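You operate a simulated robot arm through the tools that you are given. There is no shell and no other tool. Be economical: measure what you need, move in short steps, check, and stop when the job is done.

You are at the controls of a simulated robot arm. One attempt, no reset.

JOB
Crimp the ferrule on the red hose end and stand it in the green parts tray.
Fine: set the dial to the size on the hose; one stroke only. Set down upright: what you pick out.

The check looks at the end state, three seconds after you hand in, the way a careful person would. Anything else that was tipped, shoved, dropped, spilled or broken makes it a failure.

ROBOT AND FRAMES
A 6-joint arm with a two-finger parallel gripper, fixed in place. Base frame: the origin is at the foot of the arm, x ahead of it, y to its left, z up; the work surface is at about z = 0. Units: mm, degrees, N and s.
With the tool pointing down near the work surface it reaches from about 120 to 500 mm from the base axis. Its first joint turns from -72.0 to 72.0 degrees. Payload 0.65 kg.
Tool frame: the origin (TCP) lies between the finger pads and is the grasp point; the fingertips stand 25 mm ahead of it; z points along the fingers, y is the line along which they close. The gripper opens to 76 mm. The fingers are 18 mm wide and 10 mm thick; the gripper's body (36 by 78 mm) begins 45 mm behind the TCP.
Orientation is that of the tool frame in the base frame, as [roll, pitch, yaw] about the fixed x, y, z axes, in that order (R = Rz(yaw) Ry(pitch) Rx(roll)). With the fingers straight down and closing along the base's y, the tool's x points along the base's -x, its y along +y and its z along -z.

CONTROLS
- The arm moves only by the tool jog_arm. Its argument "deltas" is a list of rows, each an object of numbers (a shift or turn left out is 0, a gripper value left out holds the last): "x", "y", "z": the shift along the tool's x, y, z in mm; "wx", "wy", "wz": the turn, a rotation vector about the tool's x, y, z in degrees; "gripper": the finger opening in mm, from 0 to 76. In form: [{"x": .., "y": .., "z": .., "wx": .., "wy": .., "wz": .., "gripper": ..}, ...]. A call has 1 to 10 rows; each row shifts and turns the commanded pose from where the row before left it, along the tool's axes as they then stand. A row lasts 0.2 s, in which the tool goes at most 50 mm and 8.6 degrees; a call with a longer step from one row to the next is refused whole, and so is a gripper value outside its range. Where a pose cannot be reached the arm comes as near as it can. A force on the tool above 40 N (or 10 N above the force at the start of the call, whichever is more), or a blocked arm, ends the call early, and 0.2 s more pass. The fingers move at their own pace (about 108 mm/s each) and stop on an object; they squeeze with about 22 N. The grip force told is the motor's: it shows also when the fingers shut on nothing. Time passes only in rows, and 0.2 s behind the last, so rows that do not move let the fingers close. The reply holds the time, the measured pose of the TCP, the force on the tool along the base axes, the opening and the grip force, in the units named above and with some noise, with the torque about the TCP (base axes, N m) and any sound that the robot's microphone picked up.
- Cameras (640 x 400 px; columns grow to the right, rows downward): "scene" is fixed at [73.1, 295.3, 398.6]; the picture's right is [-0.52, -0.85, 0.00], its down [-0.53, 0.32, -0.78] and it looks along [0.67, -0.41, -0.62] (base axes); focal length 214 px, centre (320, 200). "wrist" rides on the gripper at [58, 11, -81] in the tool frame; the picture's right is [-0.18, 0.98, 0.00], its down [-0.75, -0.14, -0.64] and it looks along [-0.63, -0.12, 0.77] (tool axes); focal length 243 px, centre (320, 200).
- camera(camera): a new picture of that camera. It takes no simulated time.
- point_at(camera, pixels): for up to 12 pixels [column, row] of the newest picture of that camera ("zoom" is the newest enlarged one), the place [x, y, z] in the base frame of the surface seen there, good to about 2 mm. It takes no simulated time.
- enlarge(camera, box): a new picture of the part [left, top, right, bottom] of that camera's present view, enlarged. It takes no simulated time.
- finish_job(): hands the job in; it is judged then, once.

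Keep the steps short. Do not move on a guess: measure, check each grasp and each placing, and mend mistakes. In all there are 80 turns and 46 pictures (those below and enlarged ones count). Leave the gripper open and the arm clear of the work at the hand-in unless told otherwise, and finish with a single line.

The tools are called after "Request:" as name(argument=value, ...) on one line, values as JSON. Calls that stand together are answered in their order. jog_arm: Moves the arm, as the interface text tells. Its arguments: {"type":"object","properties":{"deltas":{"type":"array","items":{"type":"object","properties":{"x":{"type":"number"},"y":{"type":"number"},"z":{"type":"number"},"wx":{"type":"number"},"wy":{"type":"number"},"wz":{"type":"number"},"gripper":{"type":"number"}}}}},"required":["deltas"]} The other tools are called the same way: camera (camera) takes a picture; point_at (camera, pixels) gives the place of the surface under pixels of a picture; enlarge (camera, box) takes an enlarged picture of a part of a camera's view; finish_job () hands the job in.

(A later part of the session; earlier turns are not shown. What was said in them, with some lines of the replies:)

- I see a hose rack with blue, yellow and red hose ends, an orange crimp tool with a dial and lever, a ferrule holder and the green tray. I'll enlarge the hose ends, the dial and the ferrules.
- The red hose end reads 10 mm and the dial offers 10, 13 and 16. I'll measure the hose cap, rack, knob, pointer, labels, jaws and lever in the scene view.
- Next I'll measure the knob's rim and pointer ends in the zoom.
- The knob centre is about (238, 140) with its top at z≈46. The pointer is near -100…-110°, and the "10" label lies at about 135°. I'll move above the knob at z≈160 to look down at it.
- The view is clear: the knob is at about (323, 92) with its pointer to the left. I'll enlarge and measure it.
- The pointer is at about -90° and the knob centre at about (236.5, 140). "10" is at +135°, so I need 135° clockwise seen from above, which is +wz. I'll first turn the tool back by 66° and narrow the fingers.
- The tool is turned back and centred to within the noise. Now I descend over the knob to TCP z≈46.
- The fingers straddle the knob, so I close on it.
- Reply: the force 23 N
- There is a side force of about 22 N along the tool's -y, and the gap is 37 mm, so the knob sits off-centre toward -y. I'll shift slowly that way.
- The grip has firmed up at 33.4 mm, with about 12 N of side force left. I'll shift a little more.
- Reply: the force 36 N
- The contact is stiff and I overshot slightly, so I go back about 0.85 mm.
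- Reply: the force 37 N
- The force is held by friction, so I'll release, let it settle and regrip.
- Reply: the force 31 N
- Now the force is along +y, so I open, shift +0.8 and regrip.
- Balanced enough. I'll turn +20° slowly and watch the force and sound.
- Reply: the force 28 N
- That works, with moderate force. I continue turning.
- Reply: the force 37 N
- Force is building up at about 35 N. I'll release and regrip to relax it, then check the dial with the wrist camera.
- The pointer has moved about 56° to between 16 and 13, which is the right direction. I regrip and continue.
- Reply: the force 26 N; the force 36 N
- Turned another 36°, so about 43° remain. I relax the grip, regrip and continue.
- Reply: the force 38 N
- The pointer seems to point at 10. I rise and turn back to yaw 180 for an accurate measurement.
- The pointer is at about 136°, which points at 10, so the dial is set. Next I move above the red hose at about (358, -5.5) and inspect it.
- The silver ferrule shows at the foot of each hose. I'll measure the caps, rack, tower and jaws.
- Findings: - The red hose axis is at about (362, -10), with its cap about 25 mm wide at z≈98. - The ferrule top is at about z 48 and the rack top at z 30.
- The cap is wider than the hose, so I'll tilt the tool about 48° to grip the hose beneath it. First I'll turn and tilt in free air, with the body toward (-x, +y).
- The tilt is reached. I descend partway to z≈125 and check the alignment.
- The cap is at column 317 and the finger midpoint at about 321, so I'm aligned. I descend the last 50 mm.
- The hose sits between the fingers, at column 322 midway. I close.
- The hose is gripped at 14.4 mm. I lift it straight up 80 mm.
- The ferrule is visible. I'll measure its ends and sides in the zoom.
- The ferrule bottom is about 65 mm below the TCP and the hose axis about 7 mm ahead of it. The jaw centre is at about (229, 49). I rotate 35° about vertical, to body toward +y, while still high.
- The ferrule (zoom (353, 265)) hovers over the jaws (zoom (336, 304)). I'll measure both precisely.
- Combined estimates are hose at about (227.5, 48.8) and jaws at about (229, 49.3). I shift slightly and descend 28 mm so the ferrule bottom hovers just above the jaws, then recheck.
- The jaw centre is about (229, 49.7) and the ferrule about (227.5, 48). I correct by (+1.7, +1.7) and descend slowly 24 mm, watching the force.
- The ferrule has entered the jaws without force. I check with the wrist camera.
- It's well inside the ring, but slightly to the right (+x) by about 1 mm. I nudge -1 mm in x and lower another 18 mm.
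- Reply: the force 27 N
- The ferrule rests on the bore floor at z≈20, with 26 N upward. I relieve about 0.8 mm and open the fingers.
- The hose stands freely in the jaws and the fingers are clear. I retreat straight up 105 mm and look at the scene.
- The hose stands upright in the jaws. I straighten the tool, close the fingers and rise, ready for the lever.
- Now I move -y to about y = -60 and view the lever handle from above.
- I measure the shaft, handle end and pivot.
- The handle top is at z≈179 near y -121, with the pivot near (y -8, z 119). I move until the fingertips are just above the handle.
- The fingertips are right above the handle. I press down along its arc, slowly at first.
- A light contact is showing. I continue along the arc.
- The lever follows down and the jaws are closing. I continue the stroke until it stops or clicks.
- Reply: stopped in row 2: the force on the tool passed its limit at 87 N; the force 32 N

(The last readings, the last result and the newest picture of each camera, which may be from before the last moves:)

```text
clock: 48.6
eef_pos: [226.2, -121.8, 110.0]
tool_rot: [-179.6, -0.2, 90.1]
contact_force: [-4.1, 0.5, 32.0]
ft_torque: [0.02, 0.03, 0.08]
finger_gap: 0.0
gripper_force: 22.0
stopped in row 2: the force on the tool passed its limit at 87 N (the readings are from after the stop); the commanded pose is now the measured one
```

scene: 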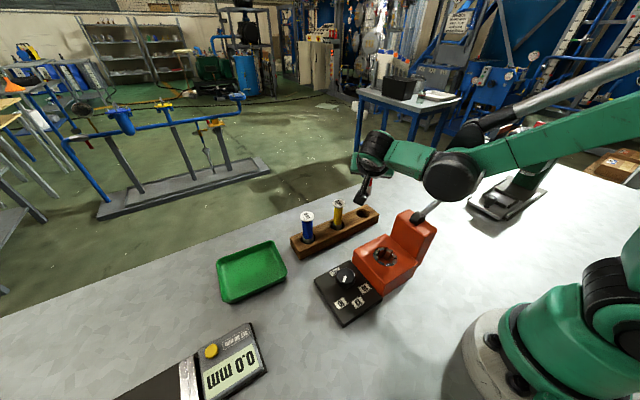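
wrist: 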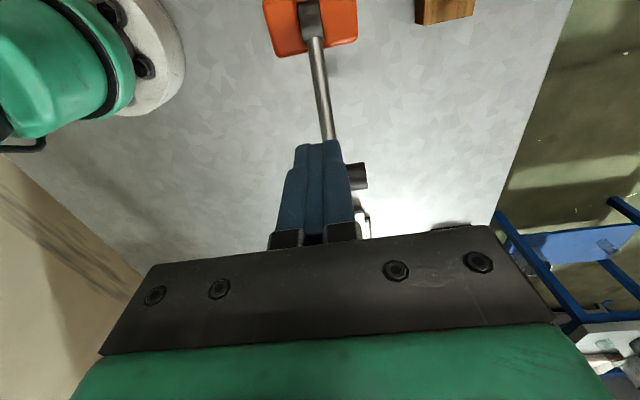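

There is a firm stop at TCP z≈110, lever about -22°. I look before deciding.

Request:
enlarge(camera="scene", box=[355, 170, 475, 290])

```text
3.33 times, centred on (415, 230) of scene
```

zoom: 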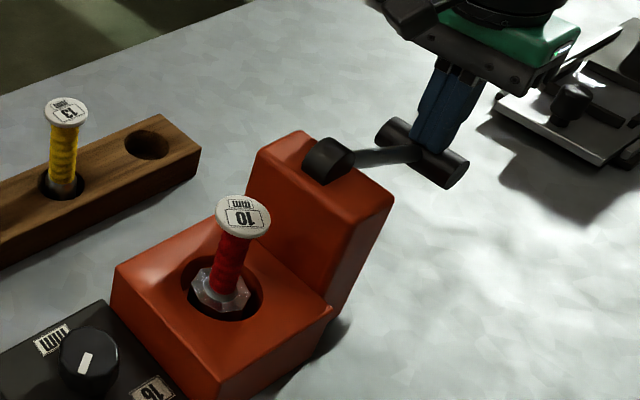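

The jaws are fully closed around the ferrule. Within the same stroke, I press 1 mm more to confirm the end stop.

Request:
jog_arm(deltas=[{"z": 1}, {}])

```text
clock: 48.9
eef_pos: [225.8, -121.2, 110.6]
tool_rot: [-179.7, -0.2, 90.1]
contact_force: [-3.4, 1.3, 22.1]
ft_torque: [0.02, -0.02, 0.02]
finger_gap: 0.0
gripper_force: 21.9
stopped in row 1: the force on the tool passed its limit at 49 N (the readings are from after the stop); the commanded pose is now the measured one
```

That is a hard stop, so the stroke is complete. I ease up along the arc and see whether the lever springs back.

Request:
jog_arm(deltas=[{"x": -1.5, "z": -6}, {"x": -2, "z": -7}, {"x": -2, "z": -8}, {"x": -1.5, "z": -8}, {"x": -1, "z": -8}, {"z": -8}, {"x": 0.5, "z": -8}, {"x": 1, "z": -8}, {}])

Request:
enlarge(camera="scene", box=[355, 130, 515, 290])

```text
clock: 50.9
eef_pos: [225.8, -129.2, 170.2]
tool_rot: [-179.7, -0.1, 90.1]
contact_force: [0.4, 0.4, 3.5]
ft_torque: [0.03, 0.0, -0.01]
finger_gap: 0.0
gripper_force: 21.9
```

```text
2.50 times, centred on (435, 210) of scene
```

zoom: 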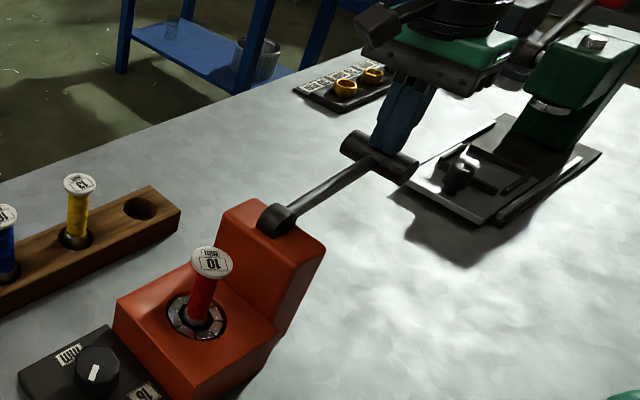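

The lever springs back and the jaws reopen, so it was one stroke. I rise clear of the lever.

Request:
jog_arm(deltas=[{"x": 1, "z": -8}, {"x": 1.5, "z": -8}, {"x": 2, "z": -8}, {"x": 2, "z": -8}, {"z": -20}, {"z": -38}, {}])

Request:
jog_arm(deltas=[{"x": 36}, {"x": 36, "y": 0.6}, {"x": 36, "y": 0.6}, {"x": 36, "y": 0.6}, {"x": 36, "y": 0.6, "gripper": 46}, {"wz": -5}, {"wz": -5}, {}])

Request:
jog_arm(deltas=[{"wy": -8}, {"wy": -8}, {"wy": -8}, {"wy": -8}, {"wy": -8}, {"wy": -8}, {}])

```text
clock: 52.5
eef_pos: [227.3, -121.3, 260.3]
tool_rot: [-179.7, -0.1, 90.1]
contact_force: [-0.7, -0.3, 0.3]
ft_torque: [-0.02, 0.0, -0.01]
finger_gap: 0.3
gripper_force: 21.9
```

```text
clock: 54.3
eef_pos: [229.4, 57.5, 261.9]
tool_rot: [-179.7, -0.2, 100.0]
contact_force: [-0.5, 0.1, 0.1]
ft_torque: [-0.03, 0.01, 0.01]
finger_gap: 46.0
gripper_force: 0.0
```

```text
clock: 55.9
eef_pos: [229.7, 58.3, 260.2]
tool_rot: [-179.6, 48.0, 100.3]
contact_force: [-1.1, -0.2, 0.6]
ft_torque: [-0.01, 0.01, 0.02]
finger_gap: 46.1
gripper_force: 0.1
```

I'm above the hose again, tilted. I descend to z≈125 and check the alignment.

Request:
jog_arm(deltas=[{"x": 25, "z": 22.5}, {"x": 25, "z": 22.5}, {"x": 25, "z": 22.5}, {"x": 25, "z": 22.5}, {}])

Request:
camera(camera="wrist")

```text
clock: 57.1
eef_pos: [228.2, 58.3, 127.6]
tool_rot: [-179.6, 47.8, 100.3]
contact_force: [-0.3, 0.3, 0.0]
ft_torque: [0.02, 0.01, 0.02]
finger_gap: 45.9
gripper_force: 0.1
```

```text
8 pictures are left
```

wrist: 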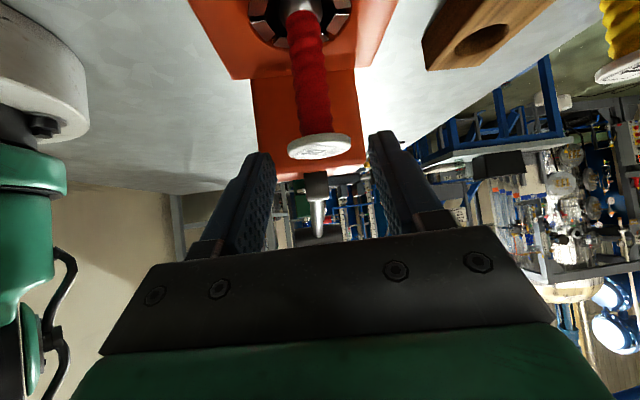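

Aligned, with the cap at column 319. I descend the remaining 41 mm and close.

Request:
jog_arm(deltas=[{"x": 11, "z": 9.9}, {"x": 11, "z": 9.9}, {"x": 8.9, "z": 8}, {}, {"gripper": 4}, {}, {}, {}])

```text
clock: 58.9
eef_pos: [228.3, 59.5, 85.7]
tool_rot: [-179.6, 47.9, 100.4]
contact_force: [0.4, 0.3, 0.3]
ft_torque: [0.01, -0.02, -0.04]
finger_gap: 14.2
gripper_force: 21.7
```

Gripped again at 14.2 mm. I lift 80 mm straight up and check.

Request:
jog_arm(deltas=[{"x": -7.4, "z": -6.7}, {"x": -13, "z": -11.7}, {"x": -13, "z": -11.7}, {"x": -13, "z": -11.7}, {"x": -13, "z": -11.7}, {}])

Request:
enlarge(camera="wrist", box=[220, 0, 420, 200])

```text
clock: 60.3
eef_pos: [228.3, 58.6, 162.7]
tool_rot: [-179.7, 47.8, 100.4]
contact_force: [0.2, 0.8, -2.5]
ft_torque: [0.03, -0.01, 0.0]
finger_gap: 14.5
gripper_force: 22.0
```

```text
2.00 times, centred on (320, 100) of wrist
```

zoom: 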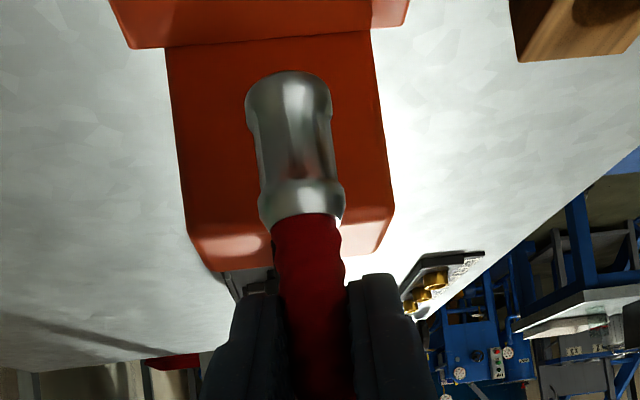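

The ferrule is crimped (necked) and the hose held. Now I measure the tray, which was unobstructed in the last scene picture.

Request:
point_at(camera="scene", pixels=[[252, 270], [265, 265], [270, 275], [240, 285], [235, 265], [262, 252], [284, 271], [271, 242], [219, 262], [229, 300], [256, 282], [275, 262]])

```text
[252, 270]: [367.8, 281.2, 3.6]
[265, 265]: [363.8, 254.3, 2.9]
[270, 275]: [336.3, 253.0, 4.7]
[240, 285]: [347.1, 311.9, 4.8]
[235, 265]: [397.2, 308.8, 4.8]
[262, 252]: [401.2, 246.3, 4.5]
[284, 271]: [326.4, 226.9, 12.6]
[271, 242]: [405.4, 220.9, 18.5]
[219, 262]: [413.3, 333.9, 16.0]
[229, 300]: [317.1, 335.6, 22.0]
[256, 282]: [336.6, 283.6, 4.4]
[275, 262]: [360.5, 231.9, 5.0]
```

The tray floor is at z≈4, spanning x 322–415 and y 220–338, rim about 20. I'll stand the hose near (362, 270). I raise it and move toward (340, 190), clear of the blue hose.

Request:
jog_arm(deltas=[{"x": -20.5, "z": -18.4}, {"x": -20.5, "z": -18.4}, {"x": 14.7, "y": 26.6, "z": -16.4}, {"x": 14.7, "y": 26.6, "z": -16.4}, {"x": 14.7, "y": 26.6, "z": -16.4}, {"x": 14.7, "y": 26.6, "z": -16.4}, {"x": 14.7, "y": 26.6, "z": -16.4}, {}])

Request:
jog_arm(deltas=[{"wx": -5.94, "wz": -5.35}, {"wx": -5.94, "wz": -5.35}, {"wx": -5.94, "wz": -5.35}, {"wx": -5.94, "wz": -5.35}, {"wx": -5.94, "wz": -5.35}, {"wx": -5.94, "wz": -5.35}, {"wx": -5.94, "wz": -5.35}, {"wx": -5.94, "wz": -5.35}, {}])

```text
clock: 62.1
eef_pos: [340.9, 189.3, 218.3]
tool_rot: [-179.6, 47.8, 100.4]
contact_force: [0.0, 0.2, -1.2]
ft_torque: [0.0, 0.04, -0.01]
finger_gap: 14.0
gripper_force: 21.9
```

```text
clock: 64.1
eef_pos: [340.2, 190.7, 219.4]
tool_rot: [-180.0, 47.7, 164.0]
contact_force: [-0.5, 0.7, -1.6]
ft_torque: [0.0, 0.04, 0.02]
finger_gap: 14.3
gripper_force: 21.1
```

I move over the tray and descend until the ferrule bottom is about 45 mm up, then look.

Request:
jog_arm(deltas=[{"x": 1.6, "y": 28.2, "z": -1.7}, {"x": 1.6, "y": 28.2, "z": -1.7}, {"x": 1.6, "y": 28.2, "z": -1.7}, {"x": 20.35, "z": 18.5}, {"x": 20.35, "z": 18.5}, {"x": 20.35, "z": 18.5}, {"x": 20.35, "z": 18.5}, {}])

Request:
camera(camera="scene")

```text
clock: 65.9
eef_pos: [358.3, 274.4, 109.5]
tool_rot: [180.0, 47.7, 164.1]
contact_force: [0.0, 0.0, -0.4]
ft_torque: [0.04, 0.0, 0.02]
finger_gap: 14.2
gripper_force: 21.0
```

```text
6 pictures are left
```

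scene: 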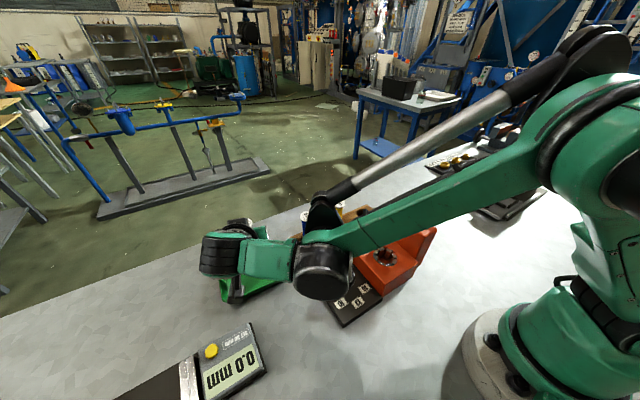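

The arm links are clear of the hoses. I check the ferrule over the tray with the wrist camera.

Request:
camera(camera="wrist")

Request:
point_at(camera="wrist", pixels=[[297, 45], [305, 60], [309, 90], [290, 20], [240, 40], [360, 60]])

```text
5 pictures are left
```

wrist: 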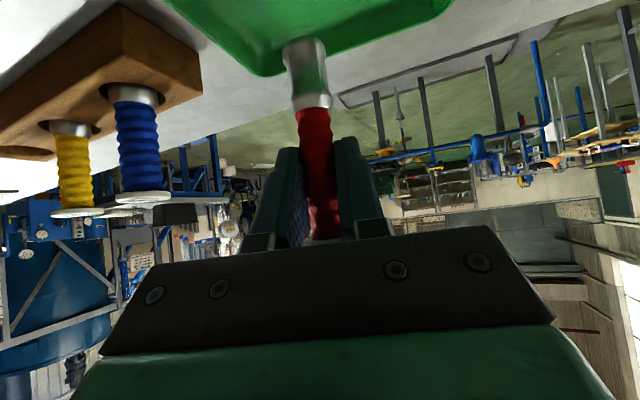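

```text
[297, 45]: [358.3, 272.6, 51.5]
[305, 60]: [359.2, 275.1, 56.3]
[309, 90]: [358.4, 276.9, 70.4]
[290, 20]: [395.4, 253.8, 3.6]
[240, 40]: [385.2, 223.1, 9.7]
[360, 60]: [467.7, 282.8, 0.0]
```

The ferrule is over the tray floor at about (367, 271). I descend 36 mm, then slowly to contact.

Request:
jog_arm(deltas=[{"x": 9, "z": 8.1}, {"x": 9, "z": 8.1}, {"x": 8, "z": 7.3}, {}])

Request:
jog_arm(deltas=[{"x": 0.9, "z": 0.8}, {"x": 0.9, "z": 0.8}, {}])

```text
clock: 66.9
eef_pos: [357.9, 272.6, 74.3]
tool_rot: [179.8, 47.8, 164.1]
contact_force: [0.3, 0.1, -2.5]
ft_torque: [0.02, 0.0, 0.01]
finger_gap: 14.2
gripper_force: 22.5
```

```text
clock: 67.7
eef_pos: [356.5, 272.6, 72.2]
tool_rot: [-179.9, 47.8, 164.0]
contact_force: [0.1, -0.6, -1.0]
ft_torque: [-0.02, 0.03, -0.01]
finger_gap: 14.4
gripper_force: 21.8
```

No contact yet, so I creep down in about 1 mm steps.

Request:
jog_arm(deltas=[{"x": 0.75, "z": 0.67}, {"x": 0.75, "z": 0.67}, {}])

Request:
jog_arm(deltas=[{"x": 0.6, "z": 0.54}, {}])

```text
clock: 68.5
eef_pos: [357.8, 272.9, 70.3]
tool_rot: [179.9, 47.7, 164.0]
contact_force: [-0.8, 0.2, -1.6]
ft_torque: [0.04, 0.0, -0.03]
finger_gap: 14.3
gripper_force: 22.1
```

```text
clock: 69.1
eef_pos: [358.5, 273.8, 69.0]
tool_rot: [180.0, 47.8, 163.9]
contact_force: [-1.9, -1.4, 7.4]
ft_torque: [-0.11, 0.01, -0.01]
finger_gap: 14.2
gripper_force: 22.4
```

The hose touches the tray floor at 7 N. I open the fingers gently and look.

Request:
jog_arm(deltas=[{"gripper": 17}, {}, {"gripper": 26}, {"gripper": 46}, {}])

Request:
camera(camera="wrist")

```text
clock: 70.3
eef_pos: [357.6, 273.3, 68.0]
tool_rot: [179.9, 47.7, 164.0]
contact_force: [0.4, 0.0, 0.7]
ft_torque: [0.0, 0.01, 0.01]
finger_gap: 45.8
gripper_force: 0.0
```

```text
4 pictures are left
```

wrist: 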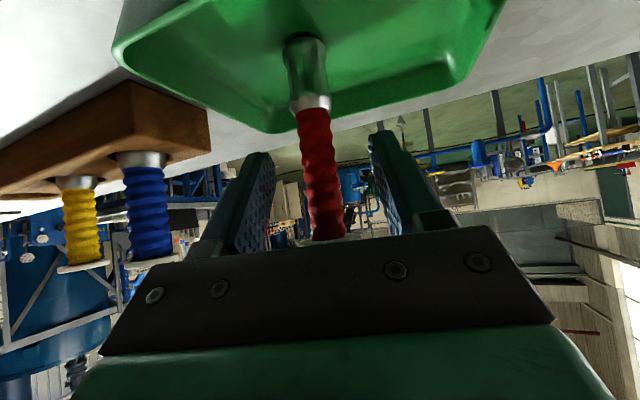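

The hose stands upright on its own in the tray. I retreat straight up, starting slowly.

Request:
jog_arm(deltas=[{"x": -7.4, "z": -6.7}, {"x": -14.8, "z": -13.5}, {"x": -22, "z": -20}, {"x": -22, "z": -20}, {"x": -22, "z": -20}, {"x": -15, "z": -13.6}, {}])

Request:
jog_arm(deltas=[{"y": -30, "z": -15}, {"y": -30, "z": -15}, {"y": -30, "z": -15}, {"y": -30, "z": -15}, {"y": -30}, {"y": -30}, {}])

Request:
camera(camera="scene")

```text
clock: 71.9
eef_pos: [354.8, 275.1, 208.5]
tool_rot: [179.9, 47.7, 164.0]
contact_force: [-0.2, 0.5, -0.1]
ft_torque: [-0.02, -0.03, 0.01]
finger_gap: 46.2
gripper_force: 0.1
```

```text
clock: 73.5
eef_pos: [264.8, 113.2, 248.2]
tool_rot: [-179.9, 47.6, 163.9]
contact_force: [0.1, 0.4, 0.6]
ft_torque: [-0.02, 0.03, -0.04]
finger_gap: 46.0
gripper_force: 0.0
```

```text
3 pictures are left
```

scene: 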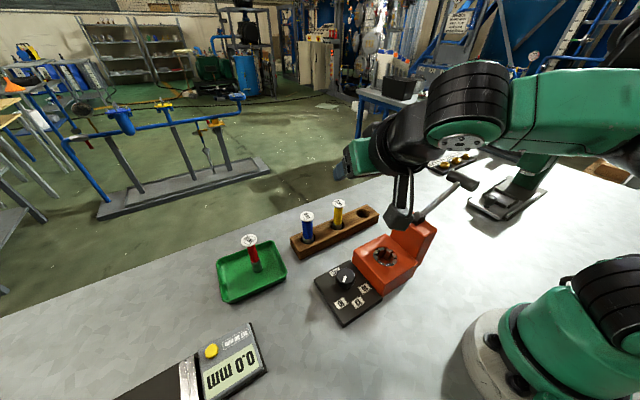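

The hose stands in the tray, and the blue and yellow hoses and the rest are undisturbed. One last close-up of the tray.

Request:
enlarge(camera="scene", box=[200, 210, 400, 330])

```text
3.20 times, centred on (300, 270) of scene
```

zoom: 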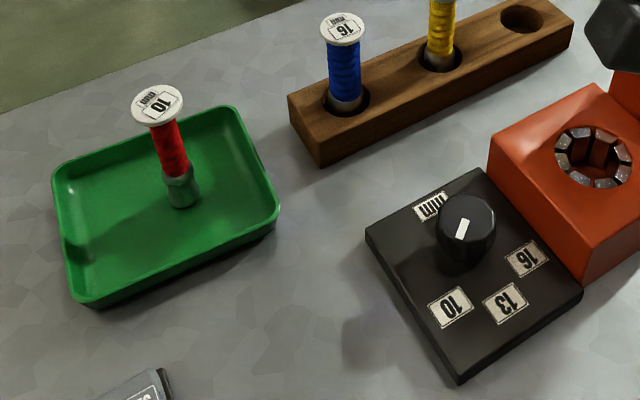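

The crimped hose end stands upright in the tray, the dial points at 10, the gripper is open and the arm is clear, so I hand in.

Request:
finish_job()

```text
The job is handed in.
```

The red hose end's ferrule was crimped with one stroke at dial 10, and the hose end stands upright in the green tray.
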